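You operate a simulated robot arm through the tools that you are given. There is no shell and no other tool. Be economical: measure what you need, move in short steps, check, and stop when the job is done.

You run a simulated two-armed robot. Do the job below in one go: nothing can be reset, and whatever is moved stays where it is left.

## Task
Wipe up the spill on the table top with the orange towel there and put it back.

It is judged by the outcome, as a careful person would: the job done as asked, and still so three seconds after it is handed in. It fails if anything else is knocked over, pushed out of place, dropped, spilled or broken. Flat cloth is picked up by pressing the open fingertips on it (5 to 10 N) and closing them slowly along it; thin cloth reads only 2 to 8 mm in the jaws.

## Robot
Two 6-joint arms with two-finger parallel grippers on one trunk, on a base that drives. Base frame: it is fixed to the floor where the robot stands at the start and does not move with it; the origin is under the middle of the robot, x ahead of it, y to its left, z up; the surface under the hand at the start is at about z = 880. Lengths are in mm, angles in degrees, forces in N, time in s.
The left shoulder is at the start at [60, 187, 1172], the right one opposite. With the tool pointing down near the work surface each hand reaches from about 260 to 620 mm from the robot's upright axis, wherever it stands, measured 20 degrees to its own side. Payload 1.57 kg a hand.
Tool frame (each hand has its own): the origin (TCP) lies between the finger pads and is the grasp point; the fingertips stand 30 mm ahead of it; z points along the fingers, y is the line along which they close. Largest opening 110 mm; finger width 24, thickness 12; the body of the gripper, 48 by 112 mm, starts 78 mm behind the TCP.
Orientation is told as [roll, pitch, yaw] about the base's x, y, z axes, in that order, counted from this pose: with the fingers straight down and closing along the base's y, the tool's x points along the base's -x, its y along +y and its z along -z.

## Interface
- The arms move only by the tool play_rows. It takes "left_motion", "right_motion" or both (then of equal length, played together; a hand with none holds still); each is one flat list of numbers, 6 for each row, row after row: the shift along the tool's x, y, z in m, then the turn, a rotation vector about the tool's x, y, z in degrees. In form: [dx, dy, dz, wx, wy, wz, dx, dy, dz, wx, wy, wz, ...]. A call has 1 to 10 rows; each row shifts and turns the commanded pose from where the row before left it, along the tool's axes as they then stand. "left_jaw" and "right_jaw" are, for a hand that has rows, the finger opening in m, from 0 to 0.11, set as the call begins (left out, the last holds). Rows are played at 5 a second. More than 50 mm and 8.6 degrees between two rows, or a gripper value outside its range, and nothing of the call is played. Where a pose cannot be reached the arm comes as near as it can. A force on the tool above 40 N (or 10 N above the force at the start of the call, whichever is more), or a blocked arm, ends the call early, and 0.2 s more pass. Each finger travels about 153 mm/s and halts on what it meets, pressing with about 27 N; the grip force reading is that of the motor and also rises with nothing between the fingers. The clock runs only during rows and for 0.2 s after the last one: add rows that do not move to give the fingers time. The reply holds the time, the measured pose of the TCP, the force on the tool along the base axes, the opening and the grip force, in the units named above and with some noise, with the torque about the TCP (base axes, N m) and any sound that the robot's microphone picked up.
- Cameras (640 x 400 px; columns grow to the right, rows downward): "scene" is now at [8.5, 20.8, 1704.8]; the picture's right is [0.25, -0.97, 0.00], its down [-0.81, -0.21, -0.55] and it looks along [0.53, 0.14, -0.83] (base axes); focal length 259 px, centre (320, 200). "left" rides on the left gripper at [70, -16, -141] in its tool frame; the picture's right is [0.23, 0.97, 0.00], its down [-0.86, 0.20, -0.48] and it looks along [-0.47, 0.11, 0.88] (tool axes); focal length 222 px, centre (320, 200). "right" rides on the right gripper at [70, 16, -141] in its tool frame; the picture's right is [-0.23, 0.97, 0.00], its down [-0.86, -0.20, -0.48] and it looks along [-0.47, -0.11, 0.88] (tool axes); focal length 222 px, centre (320, 200). There is no depth. A picture from a camera that has moved, and an enlarged one, comes with that camera's place and axes in the base frame and with its lens.
- camera(camera): a new picture of that camera. No time passes.
- lift_body(by): slides the trunk up (or, below 0, down) by that many mm; the arms and the scene camera ride with it, the base frame stays. It gives what a move gives, with no picture.
- roll_base(legs): drives the robot by 1 to 6 legs, each [ahead, left, turn to the left] in mm, mm and degrees, along the robot's own axes; the way and the turn of a leg run together, so that a leg with both is an arc; at most 1500 mm and 180 degrees a leg. The arms and the cameras ride along, it lands a little off, and it stops where it bumps. It gives what a move gives.
- turn_head(pan, tilt): turns the head with the scene camera to pan (to the left, within 86 degrees either way) and tilt (down, from -29 to 69), counted from straight ahead of the robot. It gives what a move gives.
- zoom(camera, box): a new picture of the part [left, top, right, bottom] of that camera's present view, enlarged. No time passes.
- close_job(): hands the job in; it is judged then, once.

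Work in short steps. Places have to be worked out from the pictures, the camera data and where the tool is seen: move nearer, look again, correct. Check each grasp and each placing, and mend what went wrong. You have 120 turns and 92 pictures in all, those below and enlarged ones among them. Open the grippers and draw the arms clear of the work before you hand the job in, unless the task says otherwise; then end with one line.

The tools are called after "Call:" by a JSON object that holds its "name" and its "arguments". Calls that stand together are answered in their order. play_rows: Moves the arms, as the interface text tells. Its arguments: {"type":"object","properties":{"left_motion":{"type":"array"},"left_jaw":{"type":"number"},"right_motion":{"type":"array"},"right_jaw":{"type":"number"}},"required":[]} The other tools are called the same way: lift_body (by) slides the trunk up or down; roll_base (legs) drives the base; turn_head (pan, tilt) turns the head that bears the scene camera; camera (camera) takes a picture; zoom (camera, box) takes an enlarged picture of a part of a camera's view; close_job () hands the job in.

At the start:

```text
clock: 0.0
left_ee_pos: [344.1, 441.9, 1131.8]
left_orientation: [0.1, 0.0, 0.0]
left_wrist_force: [-0.1, -0.6, 0.1]
left_torque: [0.04, 0.01, 0.0]
left_opening: 110.2
left_gripper_force: 0.1
right_ee_pos: [339.5, 49.7, 1209.0]
right_orientation: [0.0, 0.0, 0.0]
right_wrist_force: [0.1, 0.7, 0.1]
right_torque: [-0.01, -0.02, -0.02]
right_opening: 110.3
right_gripper_force: 0.2
trunk travel left (down, up): [-800.0, 190.0]
robot x, y, heading: [0.1, 4.5, 0.3]
head pan, tilt: [14.6, 56.6]
```

scene: 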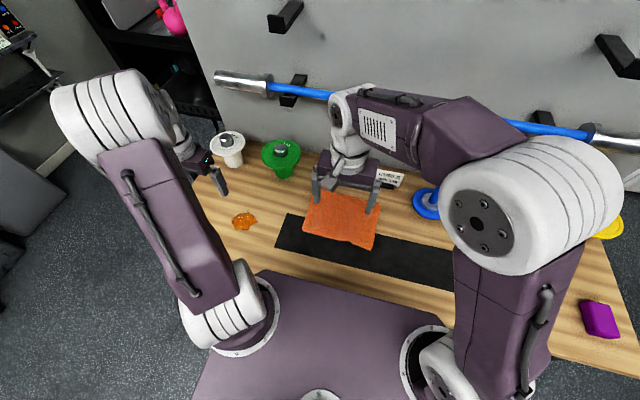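
right: 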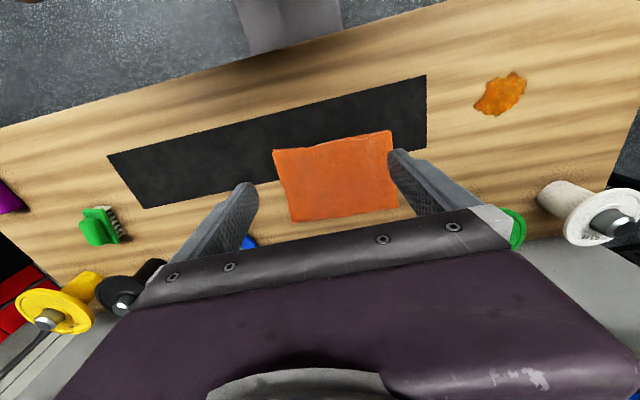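
left: 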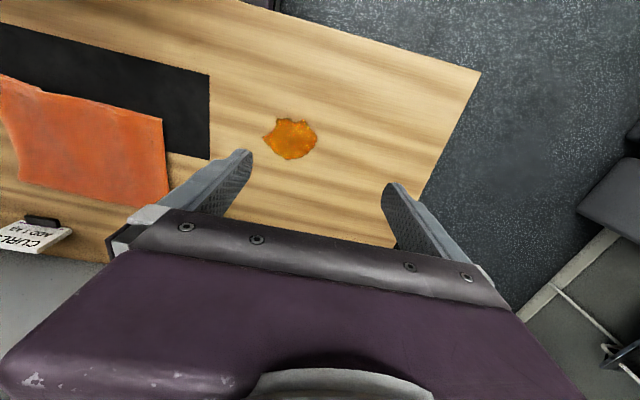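

The towel spans about x 385–575, y −60–190, and the spill is near (376, 401). I'm moving the right arm clear of the towel, then looking again.

Call:
{"name": "play_rows", "arguments": {"right_motion": [0, -0.045, 0, 0, 0, 0, 0, -0.045, 0, 0, 0, 0, 0, -0.045, 0, 0, 0, 0, 0, -0.045, 0, 0, 0, 0, 0, -0.045, 0, 0, 0, 0, 0, -0.045, 0, 0, 0, 0, 0, -0.045, 0, 0, 0, 0]}}

Call:
{"name": "camera", "arguments": {"camera": "scene"}}

```text
clock: 1.6
left_ee_pos: [343.0, 441.6, 1131.7]
left_orientation: [0.2, 0.1, 0.0]
left_wrist_force: [0.2, -0.5, 1.0]
left_torque: [0.04, 0.01, -0.02]
left_opening: 110.2
left_gripper_force: 0.0
right_ee_pos: [339.4, -267.4, 1210.3]
right_orientation: [0.1, 0.0, 0.0]
right_wrist_force: [0.5, 1.0, 0.6]
right_torque: [0.03, -0.01, -0.04]
right_opening: 110.1
right_gripper_force: 0.1
trunk travel left (down, up): [-800.0, 190.0]
robot x, y, heading: [-1.2, 1.5, 0.2]
head pan, tilt: [14.6, 56.6]
```

```text
88 pictures are left
camera scene: at [8.7, 18.7, 1704.8], right [0.25, -0.97, 0.0], down [-0.81, -0.21, -0.55], along [0.53, 0.14, -0.83], focal length 259 px, centre (320, 200)
```

scene: 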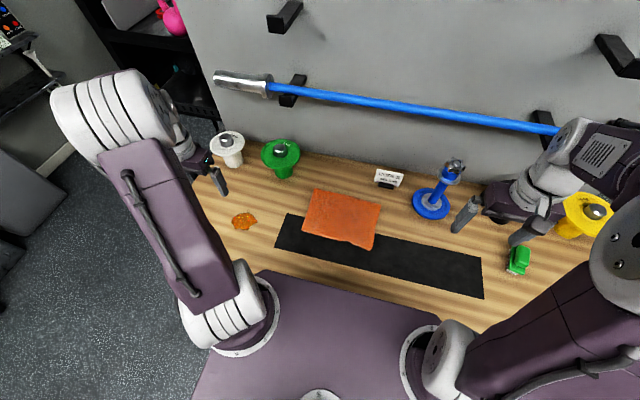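

Call:
{"name": "zoom", "arguments": {"camera": "scene", "box": [200, 120, 440, 270]}}

```text
2.67 times, centred on (320, 195) of scene
camera zoom: at [8.7, 18.7, 1704.8], right [0.25, -0.97, 0.0], down [-0.81, -0.21, -0.55], along [0.53, 0.14, -0.83], focal length 690 px, centre (320, 213)
```

zoom: 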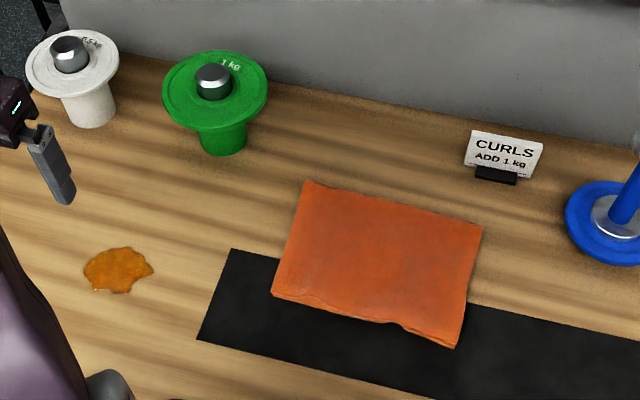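

The towel corners work out to about (583,192), (570,−71), (377,−61) and (392,187), which I'll use as the spot to return it to. I'm bringing the left hand over the middle of its left edge.

Call:
{"name": "play_rows", "arguments": {"left_motion": [-0.0178, -0.037, 0.02, 0, 0, 0, -0.0178, -0.037, 0.02, 0, 0, 0, -0.0178, -0.037, 0.02, 0, 0, 0, -0.0178, -0.037, 0.02, 0, 0, 0, -0.0178, -0.037, 0.02, 0, 0, 0, -0.0178, -0.037, 0.02, 0, 0, 0, -0.0178, -0.037, 0.02, 0, 0, 0, -0.0178, -0.037, 0.02, 0, 0, 0], "left_jaw": 0.055}}

Call:
{"name": "camera", "arguments": {"camera": "left"}}

Call:
{"name": "camera", "arguments": {"camera": "scene"}}

```text
clock: 3.4
left_ee_pos: [488.9, 143.6, 970.8]
left_orientation: [0.2, 0.1, 0.2]
left_wrist_force: [0.2, -0.2, 0.0]
left_torque: [-0.01, 0.04, -0.02]
left_opening: 55.2
left_gripper_force: 0.0
right_ee_pos: [339.9, -265.7, 1211.2]
right_orientation: [0.1, 0.2, -0.1]
right_wrist_force: [0.1, 0.0, 0.0]
right_torque: [0.02, 0.01, 0.03]
right_opening: 110.0
right_gripper_force: 0.0
trunk travel left (down, up): [-800.0, 190.0]
robot x, y, heading: [0.6, -3.2, -0.2]
head pan, tilt: [14.6, 56.6]
```

```text
86 pictures are left
camera left: at [418.6, 127.1, 1113.6], right [-0.23, 0.97, 0.0], down [0.86, 0.2, 0.48], along [0.46, 0.11, -0.88], focal length 222 px, centre (320, 200)
```

left: 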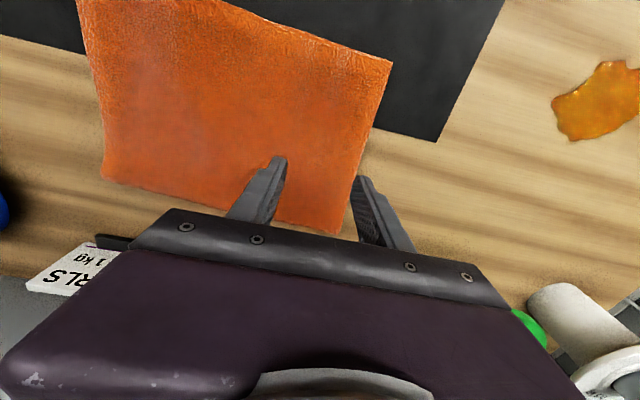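

```text
85 pictures are left
camera scene: at [9.8, 18.9, 1704.8], right [0.25, -0.97, 0.0], down [-0.81, -0.21, -0.55], along [0.53, 0.14, -0.83], focal length 259 px, centre (320, 200)
```

scene: 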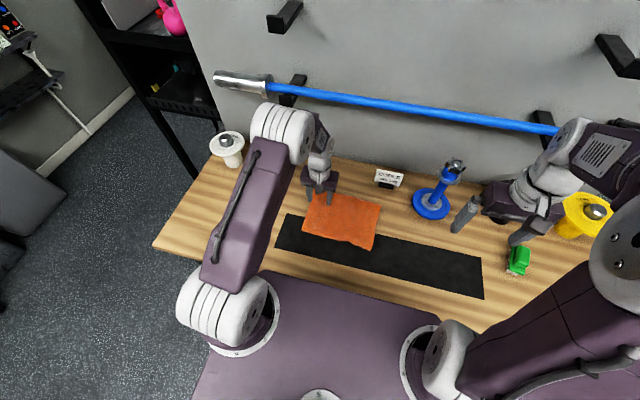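

The tips are above the towel near its left edge (y ≈ 187), centred in x. I'm shifting 8 mm inward and going down close to the cloth.

Call:
{"name": "play_rows", "arguments": {"left_motion": [0, -0.004, 0.015, 0, 0, 0, 0, -0.004, 0.015, 0, 0, 0, 0, 0, 0.01, 0, 0, 0, 0, 0, 0.006, 0, 0, 0, 0, 0, 0.003, 0, 0, 0, 0, 0, 0, 0, 0, 0]}}

```text
clock: 4.8
left_ee_pos: [486.6, 139.1, 923.0]
left_orientation: [0.1, 0.0, 0.0]
left_wrist_force: [1.2, -0.5, 0.9]
left_torque: [-0.02, 0.03, 0.01]
left_opening: 54.8
left_gripper_force: 0.0
right_ee_pos: [340.6, -265.0, 1210.4]
right_orientation: [0.1, -0.1, 0.0]
right_wrist_force: [0.5, -0.9, -0.3]
right_torque: [0.0, 0.0, 0.01]
right_opening: 109.9
right_gripper_force: 0.2
trunk travel left (down, up): [-800.0, 190.0]
robot x, y, heading: [-0.1, -0.9, 0.1]
head pan, tilt: [14.6, 56.6]
```

Tips at about z 893 with no contact yet, so I'm going down in 2 mm steps.

Call:
{"name": "play_rows", "arguments": {"left_motion": [0, 0, 0.003, 0, 0, 0, 0, 0, 0.003, 0, 0, 0, 0, 0, 0.002, 0, 0, 0, 0, 0, 0, 0, 0, 0]}}

```text
clock: 5.8
left_ee_pos: [484.5, 138.4, 915.9]
left_orientation: [0.1, -0.2, 0.0]
left_wrist_force: [-2.2, -0.4, 14.3]
left_torque: [0.01, 0.06, 0.04]
left_opening: 55.1
left_gripper_force: 0.1
right_ee_pos: [338.1, -267.6, 1210.6]
right_orientation: [0.0, -0.1, -0.1]
right_wrist_force: [0.4, 0.0, -0.5]
right_torque: [-0.02, -0.04, 0.0]
right_opening: 110.0
right_gripper_force: 0.1
trunk travel left (down, up): [-800.0, 190.0]
robot x, y, heading: [0.5, 3.2, -0.0]
head pan, tilt: [14.6, 56.6]
```

14 N is a little too much, so I'm easing up 1 mm and starting to close in small steps.

Call:
{"name": "play_rows", "arguments": {"left_motion": [0, 0, -0.001, 0, 0, 0, 0, 0, 0, 0, 0, 0], "left_jaw": 0.045}}

Call:
{"name": "play_rows", "arguments": {"left_motion": [0, 0, 0, 0, 0, 0, 0, 0, 0, 0, 0, 0], "left_jaw": 0.035}}

Call:
{"name": "camera", "arguments": {"camera": "left"}}

```text
clock: 6.4
left_ee_pos: [484.5, 137.4, 915.3]
left_orientation: [0.1, -0.1, -0.1]
left_wrist_force: [0.5, 0.5, 9.6]
left_torque: [0.08, -0.04, -0.01]
left_opening: 42.7
left_gripper_force: 0.1
right_ee_pos: [339.1, -265.9, 1211.3]
right_orientation: [0.0, -0.1, 0.0]
right_wrist_force: [-0.1, 0.1, 0.8]
right_torque: [0.01, 0.02, -0.01]
right_opening: 110.0
right_gripper_force: 0.0
trunk travel left (down, up): [-800.0, 190.0]
robot x, y, heading: [-2.4, -1.0, -0.1]
head pan, tilt: [14.6, 56.6]
```

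```text
clock: 7.0
left_ee_pos: [485.2, 137.8, 915.1]
left_orientation: [0.1, 0.0, 0.0]
left_wrist_force: [-0.7, 0.6, 9.4]
left_torque: [0.01, -0.02, -0.01]
left_opening: 33.3
left_gripper_force: 0.0
right_ee_pos: [338.7, -266.2, 1211.0]
right_orientation: [0.1, -0.1, 0.0]
right_wrist_force: [0.6, -0.4, -0.7]
right_torque: [0.04, 0.02, -0.02]
right_opening: 109.8
right_gripper_force: 0.2
trunk travel left (down, up): [-800.0, 190.0]
robot x, y, heading: [-0.7, -3.1, -0.2]
head pan, tilt: [14.6, 56.6]
```

```text
84 pictures are left
camera left: at [415.9, 121.9, 1058.2], right [-0.23, 0.97, 0.0], down [0.85, 0.2, 0.48], along [0.47, 0.11, -0.88], focal length 222 px, centre (320, 200)
```

left: 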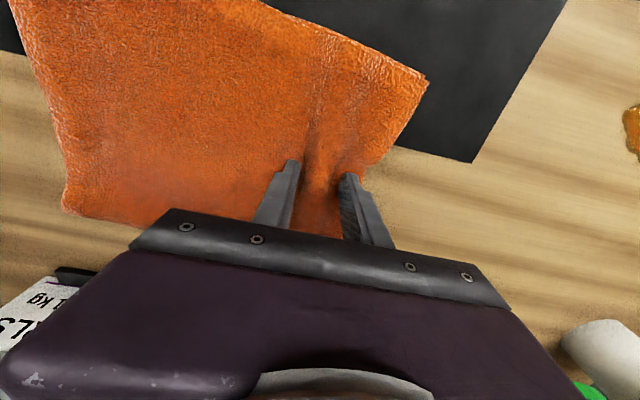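

The cloth is gathering into a ridge between the fingers, so I keep closing slowly.

Call:
{"name": "play_rows", "arguments": {"left_motion": [0, 0, 0, 0, 0, 0, 0, 0, 0, 0, 0, 0], "left_jaw": 0.024}}

Call:
{"name": "play_rows", "arguments": {"left_motion": [0, 0, 0, 0, 0, 0, 0, 0, 0, 0, 0, 0], "left_jaw": 0.013}}

Call:
{"name": "play_rows", "arguments": {"left_motion": [0, 0, 0, 0, 0, 0, 0, 0, 0, 0, 0, 0, 0, 0, 0, 0, 0, 0], "left_jaw": 0.0}}

Call:
{"name": "camera", "arguments": {"camera": "left"}}

```text
clock: 7.6
left_ee_pos: [486.4, 137.9, 915.9]
left_orientation: [0.1, -0.1, 0.1]
left_wrist_force: [0.0, 0.3, 10.2]
left_torque: [0.03, 0.01, 0.01]
left_opening: 21.7
left_gripper_force: 0.1
right_ee_pos: [339.3, -265.4, 1210.2]
right_orientation: [0.0, -0.1, 0.0]
right_wrist_force: [-0.5, -0.3, 0.3]
right_torque: [0.03, -0.01, -0.02]
right_opening: 109.9
right_gripper_force: 0.1
trunk travel left (down, up): [-800.0, 190.0]
robot x, y, heading: [0.9, -0.2, -0.1]
head pan, tilt: [14.6, 56.6]
```

```text
clock: 8.2
left_ee_pos: [485.9, 138.6, 916.2]
left_orientation: [0.0, 0.1, 0.1]
left_wrist_force: [0.0, 0.8, 10.5]
left_torque: [0.05, -0.01, 0.02]
left_opening: 13.6
left_gripper_force: 6.8
right_ee_pos: [340.0, -264.9, 1211.2]
right_orientation: [0.0, -0.1, -0.1]
right_wrist_force: [-0.7, -0.2, 0.3]
right_torque: [0.0, -0.01, 0.0]
right_opening: 109.9
right_gripper_force: 0.1
trunk travel left (down, up): [-800.0, 190.0]
robot x, y, heading: [0.4, -2.8, 0.2]
head pan, tilt: [14.6, 56.6]
```

```text
clock: 9.0
left_ee_pos: [485.3, 138.1, 916.3]
left_orientation: [0.1, 0.0, 0.0]
left_wrist_force: [0.9, 1.4, 11.6]
left_torque: [0.1, 0.03, -0.01]
left_opening: 9.8
left_gripper_force: 27.0
right_ee_pos: [339.0, -265.1, 1211.4]
right_orientation: [-0.1, -0.1, 0.0]
right_wrist_force: [0.5, -0.2, 0.3]
right_torque: [0.03, -0.01, 0.01]
right_opening: 110.1
right_gripper_force: 0.1
trunk travel left (down, up): [-800.0, 190.0]
robot x, y, heading: [-1.1, -1.2, 0.2]
head pan, tilt: [14.6, 56.6]
```

```text
83 pictures are left
camera left: at [415.8, 122.0, 1058.3], right [-0.23, 0.97, 0.0], down [0.85, 0.2, 0.48], along [0.47, 0.11, -0.88], focal length 222 px, centre (320, 200)
```

left: 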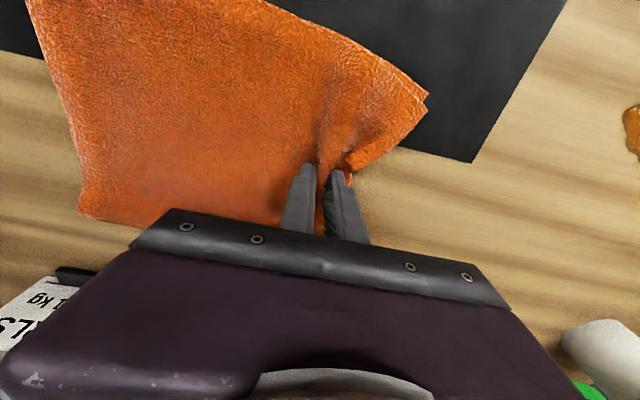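

The pinch holds at about 10 mm with 27 N. I'm lifting while moving right so the towel peels up instead of dragging the mat.

Call:
{"name": "play_rows", "arguments": {"left_motion": [0, 0, -0.02, 0, 0, 0, 0, -0.01, -0.03, 0, 0, 0, 0, -0.015, -0.03, 0, 0, 0, 0, -0.015, -0.03, 0, 0, 0, 0, -0.015, -0.03, 0, 0, 0, 0, -0.015, -0.03, 0, 0, 0, 0, -0.015, -0.03, 0, 0, 0, 0, -0.015, -0.03, 0, 0, 0, 0, 0, -0.03, 0, 0, 0]}}

Call:
{"name": "camera", "arguments": {"camera": "scene"}}

Call:
{"name": "camera", "arguments": {"camera": "left"}}

```text
clock: 11.0
left_ee_pos: [488.4, 35.9, 1178.7]
left_orientation: [0.2, -0.1, 0.0]
left_wrist_force: [-1.1, -0.8, -0.7]
left_torque: [0.0, 0.0, -0.02]
left_opening: 9.4
left_gripper_force: 26.5
right_ee_pos: [339.3, -264.9, 1210.2]
right_orientation: [0.0, 0.0, 0.0]
right_wrist_force: [-0.2, 0.6, 0.3]
right_torque: [-0.01, 0.0, -0.02]
right_opening: 110.2
right_gripper_force: 0.2
trunk travel left (down, up): [-800.0, 190.0]
robot x, y, heading: [2.3, -1.5, -0.0]
head pan, tilt: [14.6, 56.6]
```

```text
82 pictures are left
camera scene: at [8.1, 20.9, 1704.8], right [0.25, -0.97, 0.0], down [-0.81, -0.21, -0.55], along [0.53, 0.14, -0.83], focal length 259 px, centre (320, 200)
```

scene: 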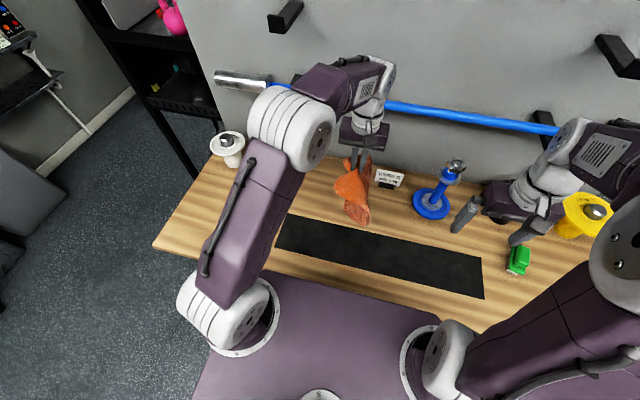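

```text
81 pictures are left
camera left: at [418.0, 20.6, 1319.4], right [-0.23, 0.97, 0.0], down [0.86, 0.2, 0.48], along [0.47, 0.11, -0.88], focal length 222 px, centre (320, 200)
```

left: 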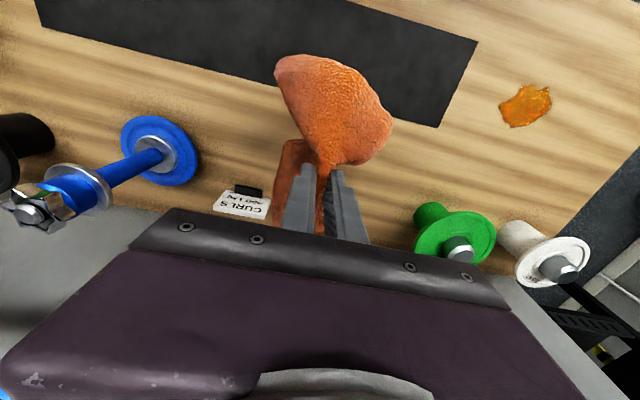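

The towel is lifted off cleanly and the mat hasn't moved. The spill spans about x 344–410, y 355–448. I'm carrying the towel over and coming down from its right.

Call:
{"name": "play_rows", "arguments": {"left_motion": [0.016, 0.039, 0.016, 0, 0, 0, 0.016, 0.039, 0.016, 0, 0, 0, 0.016, 0.039, 0.016, 0, 0, 0, 0.016, 0.039, 0.016, 0, 0, 0, 0.016, 0.039, 0.016, 0, 0, 0, 0.016, 0.039, 0.016, 0, 0, 0, 0.016, 0.039, 0.016, 0, 0, 0, 0, 0, 0, 0, 0, 0]}}

Call:
{"name": "camera", "arguments": {"camera": "left"}}

Call:
{"name": "camera", "arguments": {"camera": "scene"}}

```text
clock: 12.8
left_ee_pos: [373.3, 313.5, 1063.0]
left_orientation: [0.0, 0.0, 0.0]
left_wrist_force: [-0.5, 0.8, -0.2]
left_torque: [0.04, -0.02, -0.03]
left_opening: 9.1
left_gripper_force: 27.0
right_ee_pos: [340.1, -265.6, 1210.8]
right_orientation: [0.0, -0.1, 0.0]
right_wrist_force: [0.0, -0.3, 0.3]
right_torque: [0.04, -0.05, -0.04]
right_opening: 109.8
right_gripper_force: 0.0
trunk travel left (down, up): [-800.0, 190.0]
robot x, y, heading: [-1.5, 1.1, 0.0]
head pan, tilt: [14.6, 56.6]
```

```text
80 pictures are left
camera left: at [303.6, 296.2, 1205.7], right [-0.23, 0.97, 0.0], down [0.86, 0.2, 0.48], along [0.47, 0.11, -0.88], focal length 222 px, centre (320, 200)
```

left: 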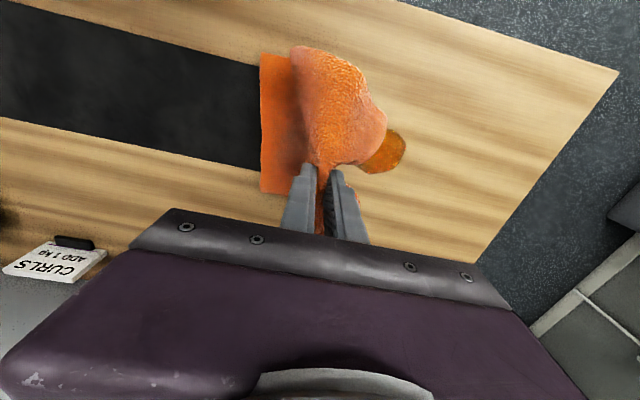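

```text
79 pictures are left
camera scene: at [8.6, 20.0, 1704.8], right [0.25, -0.97, 0.0], down [-0.81, -0.21, -0.55], along [0.53, 0.14, -0.83], focal length 259 px, centre (320, 200)
```

scene: 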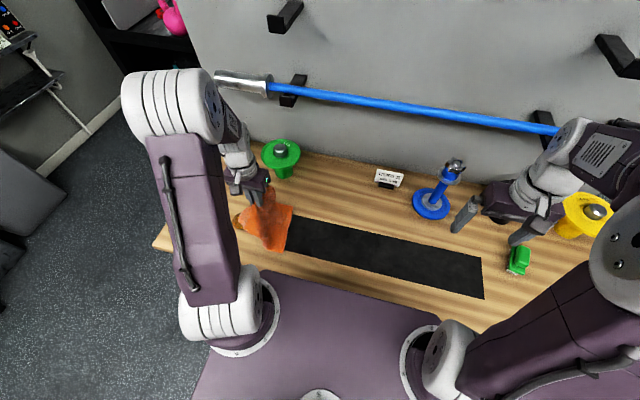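

The right edge has touched down near y 250. I'm lowering while moving left so the cloth lays across the spill.

Call:
{"name": "play_rows", "arguments": {"left_motion": [0, 0.012, 0.02, 0, 0, 0, 0, 0.012, 0.02, 0, 0, 0, 0, 0.012, 0.02, 0, 0, 0, 0, 0.012, 0.02, 0, 0, 0, 0, 0.012, 0.02, 0, 0, 0, 0, 0.012, 0.02, 0, 0, 0, 0, 0.014, 0.017, 0, 0, 0, 0, 0, 0.004, 0, 0, 0, 0, 0, 0, 0, 0, 0]}}

Call:
{"name": "camera", "arguments": {"camera": "left"}}

Call:
{"name": "camera", "arguments": {"camera": "scene"}}

```text
clock: 14.8
left_ee_pos: [373.1, 396.2, 923.0]
left_orientation: [0.2, 0.1, 0.0]
left_wrist_force: [0.3, -1.8, 7.8]
left_torque: [-0.11, -0.02, -0.03]
left_opening: 9.4
left_gripper_force: 26.8
right_ee_pos: [339.6, -266.5, 1210.2]
right_orientation: [0.1, 0.0, 0.1]
right_wrist_force: [0.1, 0.4, 0.9]
right_torque: [-0.01, 0.01, -0.02]
right_opening: 109.9
right_gripper_force: 0.0
trunk travel left (down, up): [-800.0, 190.0]
robot x, y, heading: [-1.4, -0.4, 0.2]
head pan, tilt: [14.6, 56.6]
```

```text
78 pictures are left
camera left: at [304.3, 380.4, 1065.3], right [-0.23, 0.97, 0.0], down [0.85, 0.2, 0.48], along [0.47, 0.11, -0.88], focal length 222 px, centre (320, 200)
```

left: 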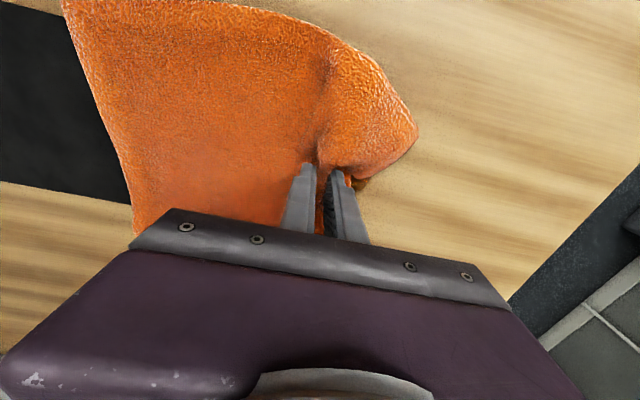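

```text
77 pictures are left
camera scene: at [7.7, 19.1, 1704.9], right [0.25, -0.97, 0.0], down [-0.81, -0.21, -0.55], along [0.53, 0.14, -0.83], focal length 259 px, centre (320, 200)
```

scene: 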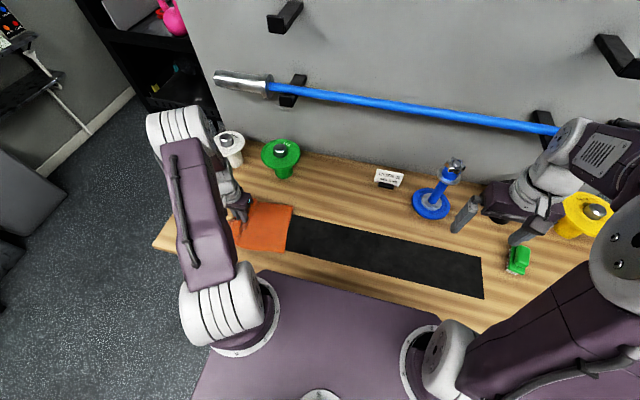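

The towel lies flat over the spill with 8 N under the hand. I'm pressing slightly more and rubbing: left, then over toward the robot, then back right.

Call:
{"name": "play_rows", "arguments": {"left_motion": [0, 0, 0.002, 0, 0, 0, 0, 0.02, 0, 0, 0, 0, 0, 0.02, 0, 0, 0, 0, 0, 0.015, 0, 0, 0, 0, 0.022, 0, 0, 0, 0, 0, 0, -0.025, 0, 0, 0, 0, 0, -0.025, 0, 0, 0, 0, 0, -0.025, 0, 0, 0, 0, 0, -0.025, 0, 0, 0, 0]}}

Call:
{"name": "camera", "arguments": {"camera": "left"}}

```text
clock: 16.8
left_ee_pos: [351.5, 350.7, 921.1]
left_orientation: [0.1, 0.0, 0.1]
left_wrist_force: [-0.8, 1.8, 0.6]
left_torque: [0.02, 0.02, 0.01]
left_opening: 9.3
left_gripper_force: 27.4
right_ee_pos: [340.7, -266.3, 1210.7]
right_orientation: [0.0, 0.1, 0.1]
right_wrist_force: [0.6, 0.3, -0.4]
right_torque: [0.02, 0.01, 0.03]
right_opening: 109.9
right_gripper_force: 0.1
trunk travel left (down, up): [-800.0, 190.0]
robot x, y, heading: [1.4, -3.2, 0.1]
head pan, tilt: [14.6, 56.6]
```

```text
76 pictures are left
camera left: at [282.2, 334.4, 1062.9], right [-0.23, 0.97, 0.0], down [0.85, 0.2, 0.48], along [0.47, 0.11, -0.88], focal length 222 px, centre (320, 200)
```

left: 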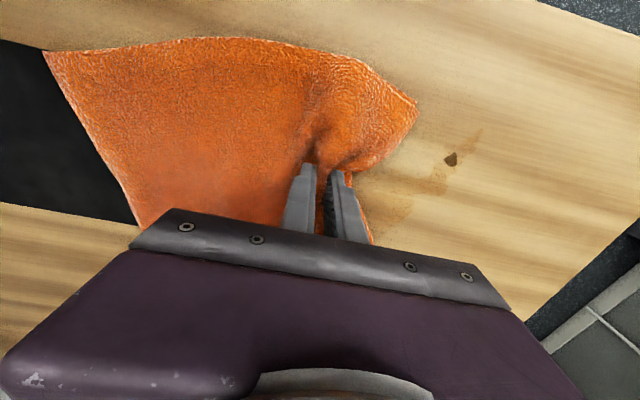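

Most of it is gone, leaving a faint smear and a small spot on the left. I'm zooming in on it.

Call:
{"name": "zoom", "arguments": {"camera": "left", "box": [360, 90, 520, 250]}}

Call:
{"name": "zoom", "arguments": {"camera": "scene", "box": [150, 160, 310, 280]}}

```text
2.50 times, centred on (440, 170) of left
camera zoom: at [282.2, 334.4, 1062.9], right [-0.23, 0.97, 0.0], down [0.85, 0.2, 0.48], along [0.47, 0.11, -0.88], focal length 555 px, centre (20, 275)
```

zoom: 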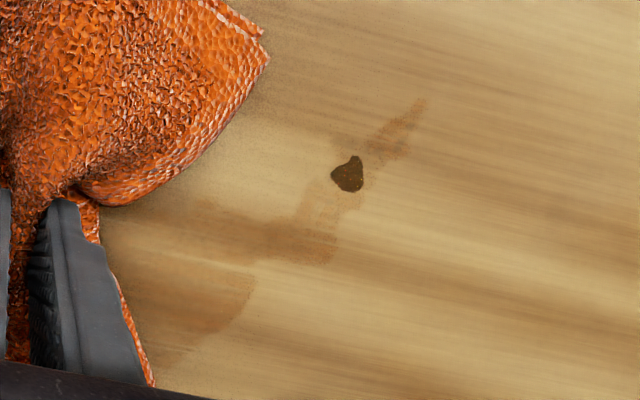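

```text
3.33 times, centred on (230, 220) of scene
camera zoom: at [8.5, 19.6, 1704.8], right [0.25, -0.97, 0.0], down [-0.81, -0.21, -0.55], along [0.53, 0.14, -0.83], focal length 862 px, centre (620, 133)
```

zoom: 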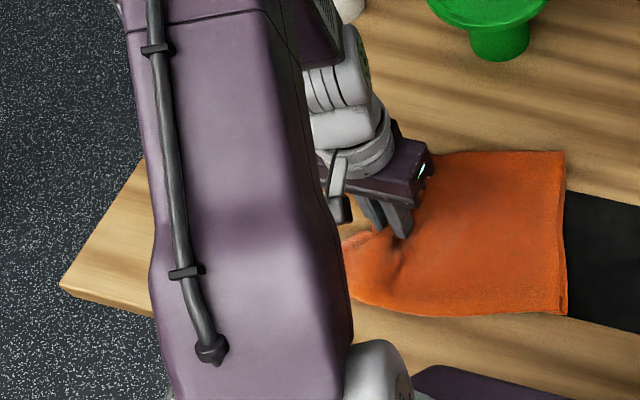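

There's a leftover spot near (316, 456), with faint smears from about (296, 467) to (370, 400). I'm lifting slightly, moving over it, and rubbing with more pressure.

Call:
{"name": "play_rows", "arguments": {"left_motion": [0, 0, -0.03, 0, 0, 0, 0.01, 0.035, 0, 0, 0, 0, 0.01, 0.035, 0, 0, 0, 0, 0.011, 0.03, 0, 0, 0, 0, 0, 0, 0.028, 0, 0, 0, 0, 0, 0.005, 0, 0, 0, 0, 0, 0, 0, 0, 0]}}

Call:
{"name": "camera", "arguments": {"camera": "left"}}

```text
clock: 18.4
left_ee_pos: [322.5, 451.6, 918.5]
left_orientation: [0.2, -0.1, 0.0]
left_wrist_force: [4.7, 1.6, 15.6]
left_torque: [0.05, -0.11, 0.03]
left_opening: 9.5
left_gripper_force: 27.3
right_ee_pos: [338.9, -266.8, 1210.0]
right_orientation: [0.0, 0.0, 0.0]
right_wrist_force: [0.4, 0.4, 0.6]
right_torque: [0.0, 0.0, -0.03]
right_opening: 110.0
right_gripper_force: 0.1
trunk travel left (down, up): [-800.0, 190.0]
robot x, y, heading: [-2.3, 0.2, 0.1]
head pan, tilt: [14.6, 56.6]
```

```text
73 pictures are left
camera left: at [253.0, 435.3, 1060.6], right [-0.23, 0.97, 0.0], down [0.85, 0.2, 0.48], along [0.47, 0.11, -0.88], focal length 222 px, centre (320, 200)
```

left: 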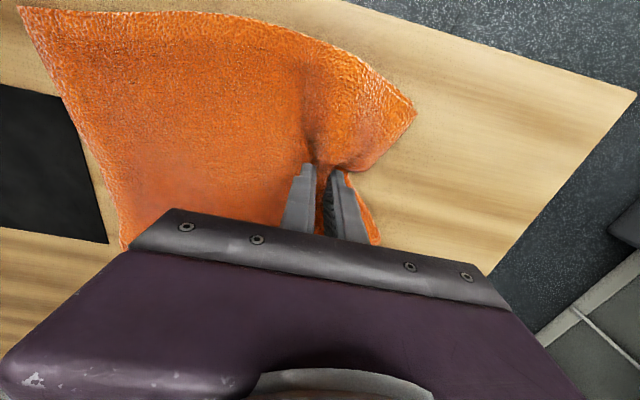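

Now pressing with 15 N on the leftover spot. I'm rubbing in a zigzag around it.

Call:
{"name": "play_rows", "arguments": {"left_motion": [0.02, 0, 0, 0, 0, 0, -0.02, 0.012, 0, 0, 0, 0, -0.02, 0, 0, 0, 0, 0, -0.02, -0.015, 0, 0, 0, 0, 0.02, -0.01, 0, 0, 0, 0, 0.02, 0.01, 0, 0, 0, 0, 0.015, 0.01, 0, 0, 0, 0, -0.02, -0.02, 0, 0, 0, 0, -0.02, -0.02, 0, 0, 0, 0, -0.02, -0.02, 0, 0, 0, 0]}}

Call:
{"name": "play_rows", "arguments": {"left_motion": [0, -0.025, 0, 0, 0, 0, 0.01, -0.025, 0, 0, 0, 0, 0.01, -0.025, 0, 0, 0, 0, 0, -0.025, -0.02, 0, 0, 0, 0, -0.02, -0.02, 0, 0, 0]}}

Call:
{"name": "camera", "arguments": {"camera": "left"}}

```text
clock: 20.6
left_ee_pos: [365.8, 397.7, 918.6]
left_orientation: [0.1, 0.0, 0.2]
left_wrist_force: [-2.8, 2.8, 8.8]
left_torque: [0.13, 0.09, -0.02]
left_opening: 9.3
left_gripper_force: 26.7
right_ee_pos: [338.7, -266.5, 1211.6]
right_orientation: [0.0, -0.1, -0.1]
right_wrist_force: [0.3, -0.8, 0.1]
right_torque: [0.0, 0.01, 0.01]
right_opening: 110.1
right_gripper_force: 0.0
trunk travel left (down, up): [-800.0, 190.0]
robot x, y, heading: [1.3, 0.7, -0.1]
head pan, tilt: [14.6, 56.6]
```

```text
clock: 21.8
left_ee_pos: [344.7, 276.8, 957.3]
left_orientation: [0.1, 0.1, 0.0]
left_wrist_force: [0.7, 0.6, -1.0]
left_torque: [0.05, 0.01, -0.03]
left_opening: 9.2
left_gripper_force: 27.0
right_ee_pos: [338.6, -266.2, 1210.0]
right_orientation: [0.0, 0.0, 0.0]
right_wrist_force: [0.0, 0.0, 0.0]
right_torque: [0.03, 0.02, 0.01]
right_opening: 110.0
right_gripper_force: 0.0
trunk travel left (down, up): [-800.0, 190.0]
robot x, y, heading: [0.2, -0.7, -0.3]
head pan, tilt: [14.6, 56.6]
```

```text
72 pictures are left
camera left: at [274.2, 260.8, 1099.7], right [-0.23, 0.97, 0.0], down [0.86, 0.2, 0.48], along [0.46, 0.11, -0.88], focal length 222 px, centre (320, 200)
```

left: 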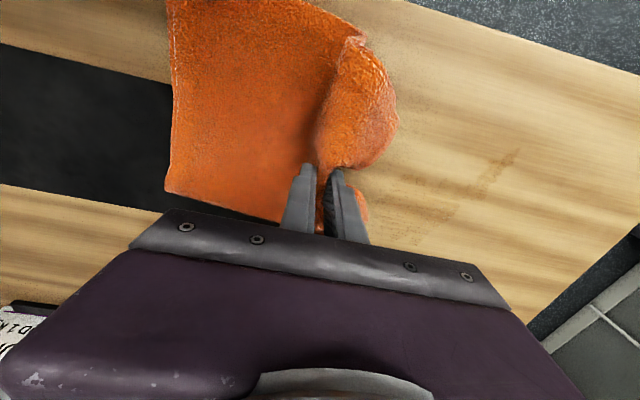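

Call:
{"name": "zoom", "arguments": {"camera": "left", "box": [380, 110, 560, 260]}}

```text
2.67 times, centred on (470, 185) of left
camera zoom: at [274.2, 260.8, 1099.7], right [-0.23, 0.97, 0.0], down [0.86, 0.2, 0.48], along [0.46, 0.11, -0.88], focal length 592 px, centre (-80, 240)
```

zoom: 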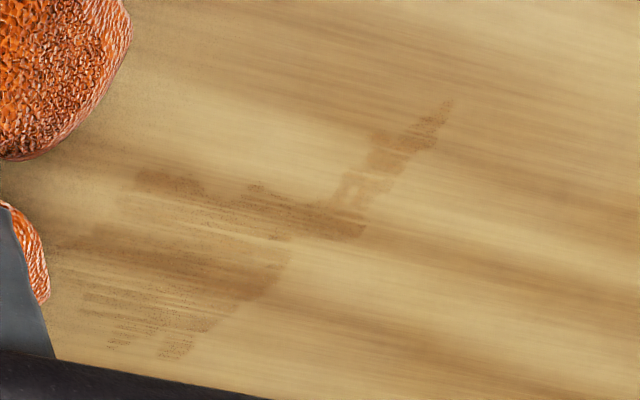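

A faint film remains over about x 286–420, y 350–470. I'm lifting, shifting the base 100 mm left for reach, and then wiping it in full rows.

Call:
{"name": "play_rows", "arguments": {"left_motion": [0, 0, -0.04, 0, 0, 0, 0, 0, -0.04, 0, 0, 0, 0, 0, -0.03, 0, 0, 0]}}

Call:
{"name": "roll_base", "arguments": {"legs": [[0, 100, 0]]}}

Call:
{"name": "camera", "arguments": {"camera": "scene"}}

Call:
{"name": "camera", "arguments": {"camera": "left"}}

```text
clock: 22.6
left_ee_pos: [345.7, 280.7, 1068.1]
left_orientation: [0.1, 0.1, -0.1]
left_wrist_force: [0.4, 0.7, -0.9]
left_torque: [0.02, 0.0, -0.03]
left_opening: 9.3
left_gripper_force: 26.9
right_ee_pos: [338.3, -266.5, 1211.3]
right_orientation: [0.0, 0.0, 0.0]
right_wrist_force: [-0.1, -1.1, 0.5]
right_torque: [0.02, 0.02, 0.0]
right_opening: 109.7
right_gripper_force: 0.1
trunk travel left (down, up): [-800.0, 190.0]
robot x, y, heading: [0.2, 2.0, -0.0]
head pan, tilt: [14.6, 56.6]
```

```text
clock: 23.8
left_ee_pos: [345.6, 379.6, 1067.1]
left_orientation: [0.2, 0.0, 0.0]
left_wrist_force: [-0.6, -0.5, -0.5]
left_torque: [0.02, -0.02, 0.02]
left_opening: 9.3
left_gripper_force: 26.8
right_ee_pos: [340.2, -167.0, 1210.9]
right_orientation: [0.1, 0.0, 0.1]
right_wrist_force: [0.2, -1.0, 0.3]
right_torque: [0.0, 0.0, -0.01]
right_opening: 110.1
right_gripper_force: 0.0
trunk travel left (down, up): [-800.0, 190.0]
robot x, y, heading: [-1.3, 100.7, 0.1]
head pan, tilt: [14.6, 56.6]
```

```text
70 pictures are left
camera scene: at [8.3, 118.4, 1704.8], right [0.25, -0.97, 0.0], down [-0.81, -0.21, -0.55], along [0.53, 0.14, -0.83], focal length 259 px, centre (320, 200)
```

scene: 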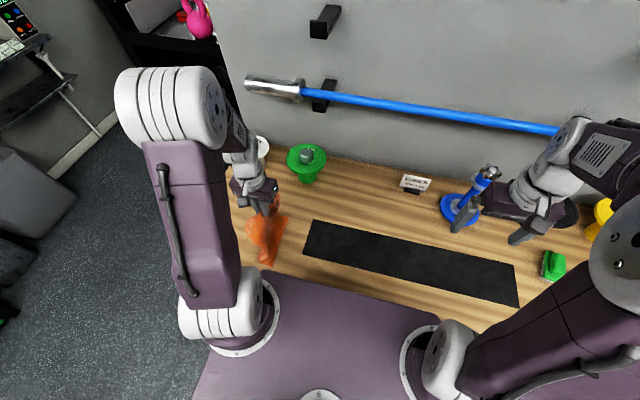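

```text
69 pictures are left
camera left: at [275.9, 363.3, 1209.8], right [-0.23, 0.97, 0.0], down [0.85, 0.2, 0.48], along [0.47, 0.11, -0.88], focal length 222 px, centre (320, 200)
```

left: 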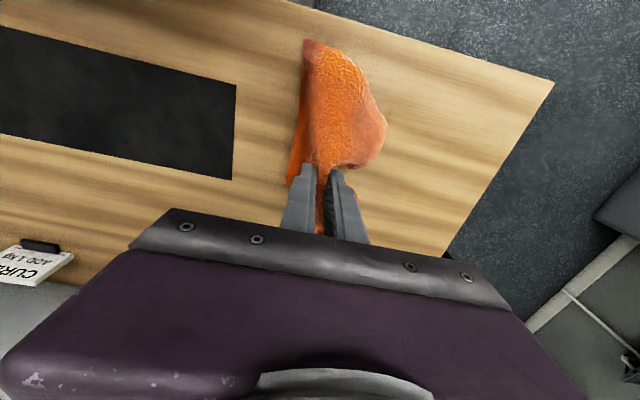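

Base shifted and the towel is hanging free. I'm going to the right of the film's far row and lowering.

Call:
{"name": "play_rows", "arguments": {"left_motion": [-0.03, -0.035, 0, 0, 0, 0, -0.03, -0.035, 0, 0, 0, 0, 0, 0.007, 0.024, 0, 0, 0, 0, 0.007, 0.024, 0, 0, 0, 0, 0.007, 0.024, 0, 0, 0, 0, 0.007, 0.024, 0, 0, 0, 0, 0.007, 0.024, 0, 0, 0, 0, 0.007, 0.024, 0, 0, 0, 0, 0, 0.004, 0, 0, 0, 0, 0, 0, 0, 0, 0]}}

```text
clock: 25.9
left_ee_pos: [406.4, 352.9, 923.5]
left_orientation: [0.3, -0.7, 0.0]
left_wrist_force: [-7.4, -3.5, 36.6]
left_torque: [-0.57, 0.13, -0.11]
left_opening: 9.8
left_gripper_force: 26.6
right_ee_pos: [336.2, -166.1, 1211.5]
right_orientation: [0.1, -0.2, 0.2]
right_wrist_force: [0.7, 0.2, 0.3]
right_torque: [-0.02, 0.02, -0.03]
right_opening: 110.1
right_gripper_force: 0.0
trunk travel left (down, up): [-800.0, 190.0]
robot x, y, heading: [-1.0, 103.9, 0.3]
head pan, tilt: [14.6, 56.6]
stopped in row 10 (left hand): the force on the tool passed its limit at 43 N (the readings are from after the stop); the commanded pose is now the measured one
```

The force is too high because cloth has folded under the fingers. I'm raising a little and looking.

Call:
{"name": "play_rows", "arguments": {"left_motion": [0, 0, -0.004, 0, 0, 0, 0, 0, 0, 0, 0, 0]}}

Call:
{"name": "camera", "arguments": {"camera": "left"}}

```text
clock: 26.5
left_ee_pos: [406.8, 352.7, 924.7]
left_orientation: [0.3, -0.7, 0.0]
left_wrist_force: [-4.7, -0.8, 17.7]
left_torque: [-0.24, 0.08, -0.07]
left_opening: 9.6
left_gripper_force: 27.1
right_ee_pos: [336.8, -166.2, 1212.0]
right_orientation: [0.1, -0.1, 0.1]
right_wrist_force: [0.0, 0.6, 0.0]
right_torque: [-0.02, -0.03, 0.03]
right_opening: 109.8
right_gripper_force: 0.1
trunk travel left (down, up): [-800.0, 190.0]
robot x, y, heading: [0.9, 106.0, 0.1]
head pan, tilt: [14.6, 56.6]
```

```text
68 pictures are left
camera left: at [335.2, 336.6, 1066.9], right [-0.23, 0.97, 0.0], down [0.85, 0.2, 0.49], along [0.48, 0.11, -0.87], focal length 222 px, centre (320, 200)
```

left: 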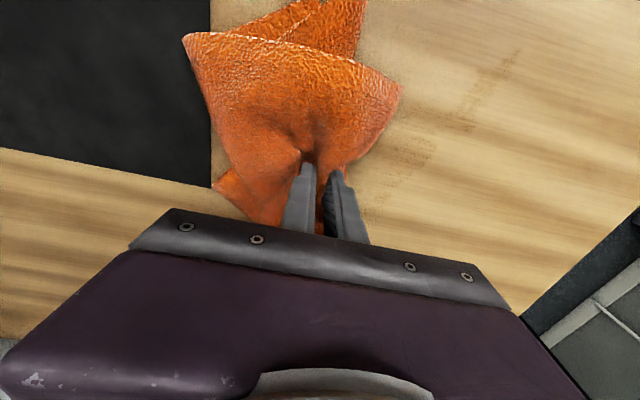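

The bunch makes a good pad at about 18 N. I'm stroking along y, left, then one row nearer, then right.

Call:
{"name": "play_rows", "arguments": {"left_motion": [0, 0.025, 0, 0, 0, 0, 0, 0.025, 0, 0, 0, 0, 0, 0.025, 0, 0, 0, 0, 0, 0.025, 0, 0, 0, 0, 0, 0.02, 0, 0, 0, 0, 0.022, 0, 0, 0, 0, 0, 0, -0.03, 0, 0, 0, 0, 0, -0.03, 0, 0, 0, 0, 0, -0.03, 0, 0, 0, 0, 0, -0.03, 0, 0, 0, 0]}}

Call:
{"name": "camera", "arguments": {"camera": "left"}}

```text
clock: 28.7
left_ee_pos: [386.8, 354.2, 923.8]
left_orientation: [0.2, -0.5, 0.2]
left_wrist_force: [1.1, 0.8, -0.2]
left_torque: [0.08, 0.01, 0.0]
left_opening: 9.1
left_gripper_force: 27.3
right_ee_pos: [340.5, -165.8, 1211.0]
right_orientation: [0.0, 0.0, 0.1]
right_wrist_force: [0.9, 0.2, 0.0]
right_torque: [0.05, 0.0, -0.01]
right_opening: 109.8
right_gripper_force: 0.0
trunk travel left (down, up): [-800.0, 190.0]
robot x, y, heading: [3.2, 99.0, 0.4]
head pan, tilt: [14.6, 56.6]
```

```text
67 pictures are left
camera left: at [317.4, 337.7, 1065.2], right [-0.23, 0.97, 0.0], down [0.85, 0.2, 0.49], along [0.47, 0.11, -0.87], focal length 222 px, centre (320, 200)
```

left: 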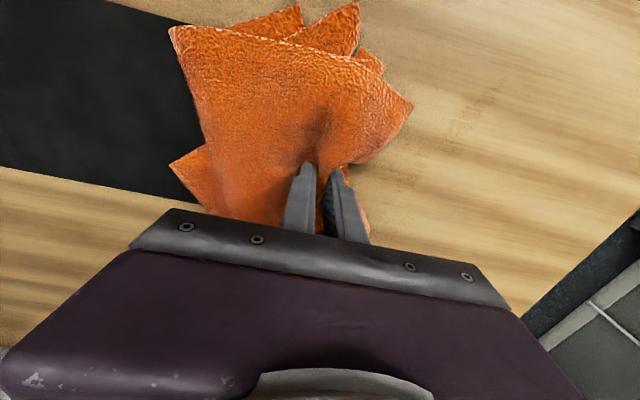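

It's cleaner, and the force has dropped to zero now the folds spread out. I'm pressing down 6 mm and doing the next two rows.

Call:
{"name": "play_rows", "arguments": {"left_motion": [0.012, 0, 0.003, 0, 0, 0, 0, 0, 0.003, 0, 0, 0, 0, 0.03, 0, 0, 0, 0, 0, 0.03, 0, 0, 0, 0, 0, 0.03, 0, 0, 0, 0, 0, 0.025, 0, 0, 0, 0, 0.022, 0, 0, 0, 0, 0, 0, -0.03, 0, 0, 0, 0, 0, -0.03, 0, 0, 0, 0, 0, -0.03, 0, 0, 0, 0]}}

Call:
{"name": "play_rows", "arguments": {"left_motion": [0.022, -0.02, 0, 0, 0, 0, 0, 0.03, 0, 0, 0, 0, 0, 0.03, 0, 0, 0, 0, 0, 0.03, 0, 0, 0, 0, 0, 0.025, 0, 0, 0, 0, 0.022, 0, 0, 0, 0, 0, 0, -0.03, 0, 0, 0, 0, 0, -0.03, 0, 0, 0, 0, 0, -0.03, 0, 0, 0, 0, 0, -0.03, 0, 0, 0, 0]}}

Call:
{"name": "camera", "arguments": {"camera": "left"}}

```text
clock: 30.9
left_ee_pos: [351.6, 378.1, 919.3]
left_orientation: [0.3, -0.6, 0.1]
left_wrist_force: [-0.3, 3.1, 5.8]
left_torque: [0.11, 0.01, -0.01]
left_opening: 9.1
left_gripper_force: 26.6
right_ee_pos: [338.7, -164.6, 1210.3]
right_orientation: [0.0, 0.0, 0.1]
right_wrist_force: [0.4, -0.3, 0.4]
right_torque: [0.03, -0.01, 0.04]
right_opening: 109.9
right_gripper_force: 0.0
trunk travel left (down, up): [-800.0, 190.0]
robot x, y, heading: [-0.1, 100.3, 0.2]
head pan, tilt: [14.6, 56.6]
```

```text
clock: 33.1
left_ee_pos: [307.0, 349.5, 916.5]
left_orientation: [0.1, -0.6, 0.1]
left_wrist_force: [-0.8, 5.9, 14.6]
left_torque: [0.16, -0.02, 0.01]
left_opening: 9.3
left_gripper_force: 26.8
right_ee_pos: [338.6, -164.9, 1212.2]
right_orientation: [0.0, 0.0, 0.1]
right_wrist_force: [0.4, -0.3, 0.3]
right_torque: [0.02, 0.01, 0.0]
right_opening: 109.9
right_gripper_force: 0.0
trunk travel left (down, up): [-800.0, 190.0]
robot x, y, heading: [0.1, 102.6, 0.1]
head pan, tilt: [14.6, 56.6]
```

```text
66 pictures are left
camera left: at [236.2, 334.2, 1059.2], right [-0.23, 0.97, 0.0], down [0.85, 0.2, 0.49], along [0.47, 0.11, -0.87], focal length 222 px, centre (320, 200)
```

left: 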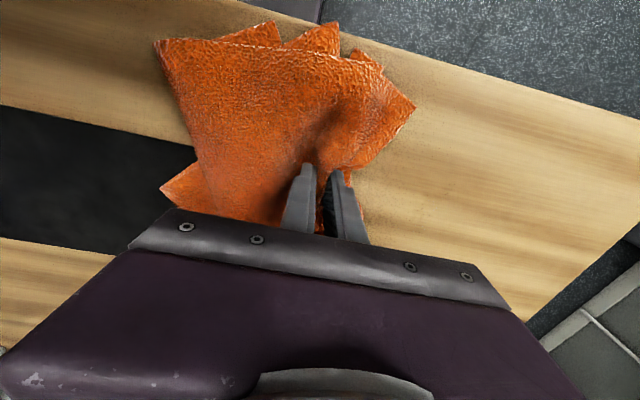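

The visible table looks clean. I'm lifting the towel up and to the right to inspect the whole area.

Call:
{"name": "play_rows", "arguments": {"left_motion": [0, -0.02, -0.035, 0, 0, 0, 0, -0.02, -0.035, 0, 0, 0, -0.01, -0.03, -0.035, 0, 0, 0, -0.02, -0.03, -0.035, 0, 0, 0, -0.02, -0.03, -0.035, 0, 0, 0, -0.02, -0.03, -0.035, 0, 0, 0, -0.02, -0.03, -0.03, 0, 0, 0]}}

Call:
{"name": "camera", "arguments": {"camera": "left"}}

Call:
{"name": "camera", "arguments": {"camera": "scene"}}

```text
refused: row 4 steps farther than a row can; nothing moved
```

```text
65 pictures are left
camera left: at [236.2, 334.2, 1059.2], right [-0.23, 0.97, 0.0], down [0.85, 0.2, 0.49], along [0.47, 0.11, -0.87], focal length 222 px, centre (320, 200)
```

left: 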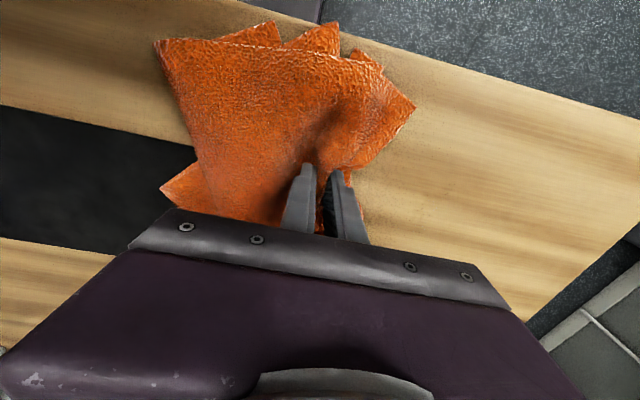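

```text
64 pictures are left
camera scene: at [6.9, 120.2, 1704.9], right [0.25, -0.97, 0.0], down [-0.81, -0.21, -0.55], along [0.53, 0.14, -0.83], focal length 259 px, centre (320, 200)
```

scene: 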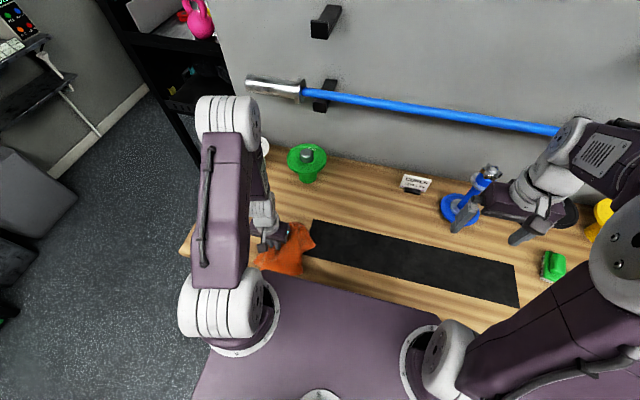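

One row was over the step limit, so nothing moved. I'm resending with smaller steps.

Call:
{"name": "play_rows", "arguments": {"left_motion": [0, -0.02, -0.035, 0, 0, 0, 0, -0.02, -0.035, 0, 0, 0, -0.01, -0.025, -0.035, 0, 0, 0, -0.02, -0.025, -0.03, 0, 0, 0, -0.02, -0.025, -0.03, 0, 0, 0, -0.02, -0.025, -0.03, 0, 0, 0, -0.02, -0.025, -0.03, 0, 0, 0, 0, -0.02, -0.03, 0, 0, 0]}}

Call:
{"name": "camera", "arguments": {"camera": "left"}}

Call:
{"name": "zoom", "arguments": {"camera": "scene", "box": [160, 130, 400, 280]}}

```text
clock: 34.9
left_ee_pos: [397.2, 166.1, 1173.4]
left_orientation: [0.1, -0.5, 0.1]
left_wrist_force: [-0.1, -0.3, -1.4]
left_torque: [0.0, -0.01, 0.01]
left_opening: 8.8
left_gripper_force: 26.6
right_ee_pos: [339.1, -163.9, 1211.5]
right_orientation: [0.0, 0.0, 0.1]
right_wrist_force: [-0.3, 0.1, -0.1]
right_torque: [0.01, 0.0, 0.01]
right_opening: 110.0
right_gripper_force: 0.2
trunk travel left (down, up): [-800.0, 190.0]
robot x, y, heading: [0.6, 106.1, 0.1]
head pan, tilt: [14.6, 56.6]
```

```text
63 pictures are left
camera left: at [325.9, 150.2, 1314.4], right [-0.23, 0.97, 0.0], down [0.85, 0.2, 0.49], along [0.47, 0.11, -0.87], focal length 222 px, centre (320, 200)
```

left: 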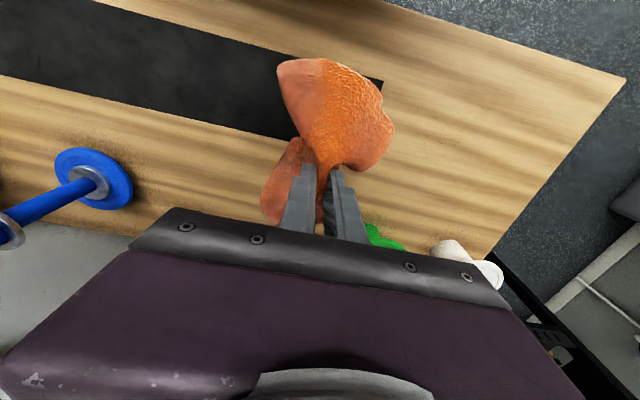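

```text
2.67 times, centred on (280, 205) of scene
camera zoom: at [7.3, 120.8, 1704.8], right [0.25, -0.97, 0.0], down [-0.81, -0.21, -0.55], along [0.53, 0.14, -0.83], focal length 690 px, centre (427, 187)
```

zoom: 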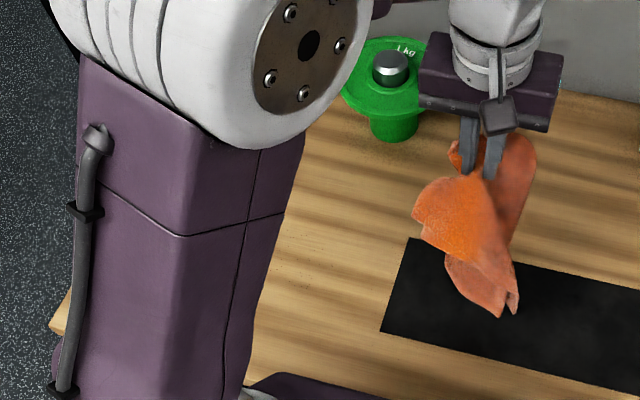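

Zooming in on where the spill was, around pixel (440, 138) in the left view.

Call:
{"name": "zoom", "arguments": {"camera": "left", "box": [380, 70, 540, 210]}}

```text
2.86 times, centred on (460, 140) of left
camera zoom: at [325.9, 150.2, 1314.4], right [-0.23, 0.97, 0.0], down [0.85, 0.2, 0.49], along [0.47, 0.11, -0.87], focal length 635 px, centre (-80, 371)
```

zoom: 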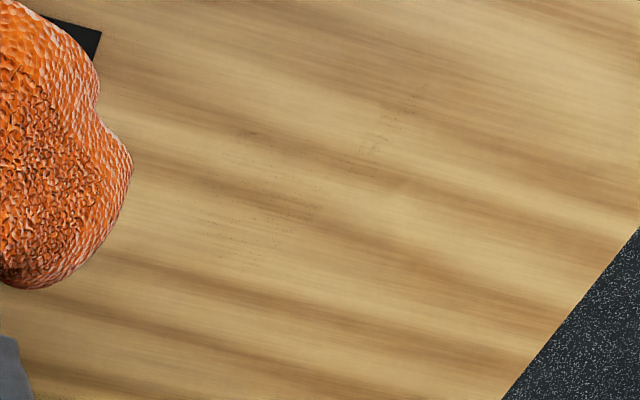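

Only faint dotted traces remain, so I'll do one more careful pass, laying the towel from the right again.

Call:
{"name": "play_rows", "arguments": {"left_motion": [0, 0.032, 0.027, 0, 0, 0, 0, 0.032, 0.027, 0, 0, 0, 0, 0.032, 0.027, 0, 0, 0, 0, 0.025, 0.027, 0, 0, 0, 0, 0.01, 0.024, 0, 0, 0, 0, 0.01, 0.024, 0, 0, 0, 0, 0.01, 0.024, 0, 0, 0, 0, 0.01, 0.024, 0, 0, 0, 0, 0.01, 0.024, 0, 0, 0, 0, 0.01, 0.016, 0, 0, 0]}}

Call:
{"name": "play_rows", "arguments": {"left_motion": [0, 0, 0, 0, 0, 0]}}

Call:
{"name": "camera", "arguments": {"camera": "left"}}

```text
clock: 37.1
left_ee_pos: [398.6, 349.7, 929.1]
left_orientation: [0.2, -0.5, 0.1]
left_wrist_force: [0.4, 0.4, 1.0]
left_torque: [-0.02, 0.01, 0.0]
left_opening: 9.4
left_gripper_force: 27.5
right_ee_pos: [340.0, -164.2, 1210.3]
right_orientation: [0.1, 0.0, 0.1]
right_wrist_force: [-0.7, 1.1, 0.6]
right_torque: [0.0, -0.02, -0.02]
right_opening: 110.0
right_gripper_force: 0.0
trunk travel left (down, up): [-800.0, 190.0]
robot x, y, heading: [2.7, 98.5, -0.0]
head pan, tilt: [14.6, 56.6]
```

```text
clock: 37.5
left_ee_pos: [397.7, 349.9, 928.4]
left_orientation: [0.2, -0.5, 0.1]
left_wrist_force: [0.0, 0.3, -0.1]
left_torque: [0.02, -0.01, -0.03]
left_opening: 9.2
left_gripper_force: 26.7
right_ee_pos: [339.8, -164.7, 1210.7]
right_orientation: [0.0, 0.0, 0.0]
right_wrist_force: [0.2, 0.6, -0.3]
right_torque: [-0.04, 0.02, 0.0]
right_opening: 110.2
right_gripper_force: 0.2
trunk travel left (down, up): [-800.0, 190.0]
robot x, y, heading: [-0.3, 106.6, -0.0]
head pan, tilt: [14.6, 56.6]
```

```text
60 pictures are left
camera left: at [327.0, 333.7, 1070.8], right [-0.23, 0.97, 0.0], down [0.85, 0.2, 0.49], along [0.47, 0.11, -0.87], focal length 222 px, centre (320, 200)
```

left: 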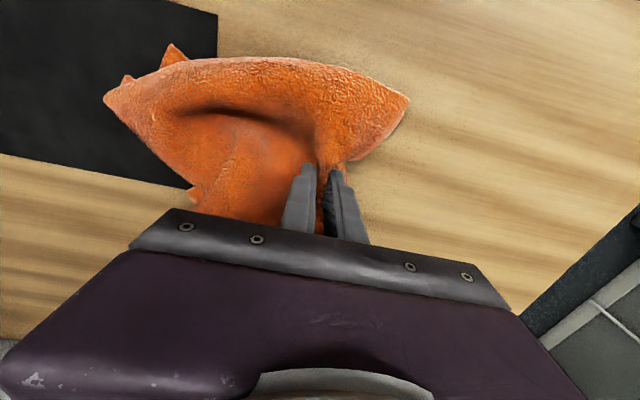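

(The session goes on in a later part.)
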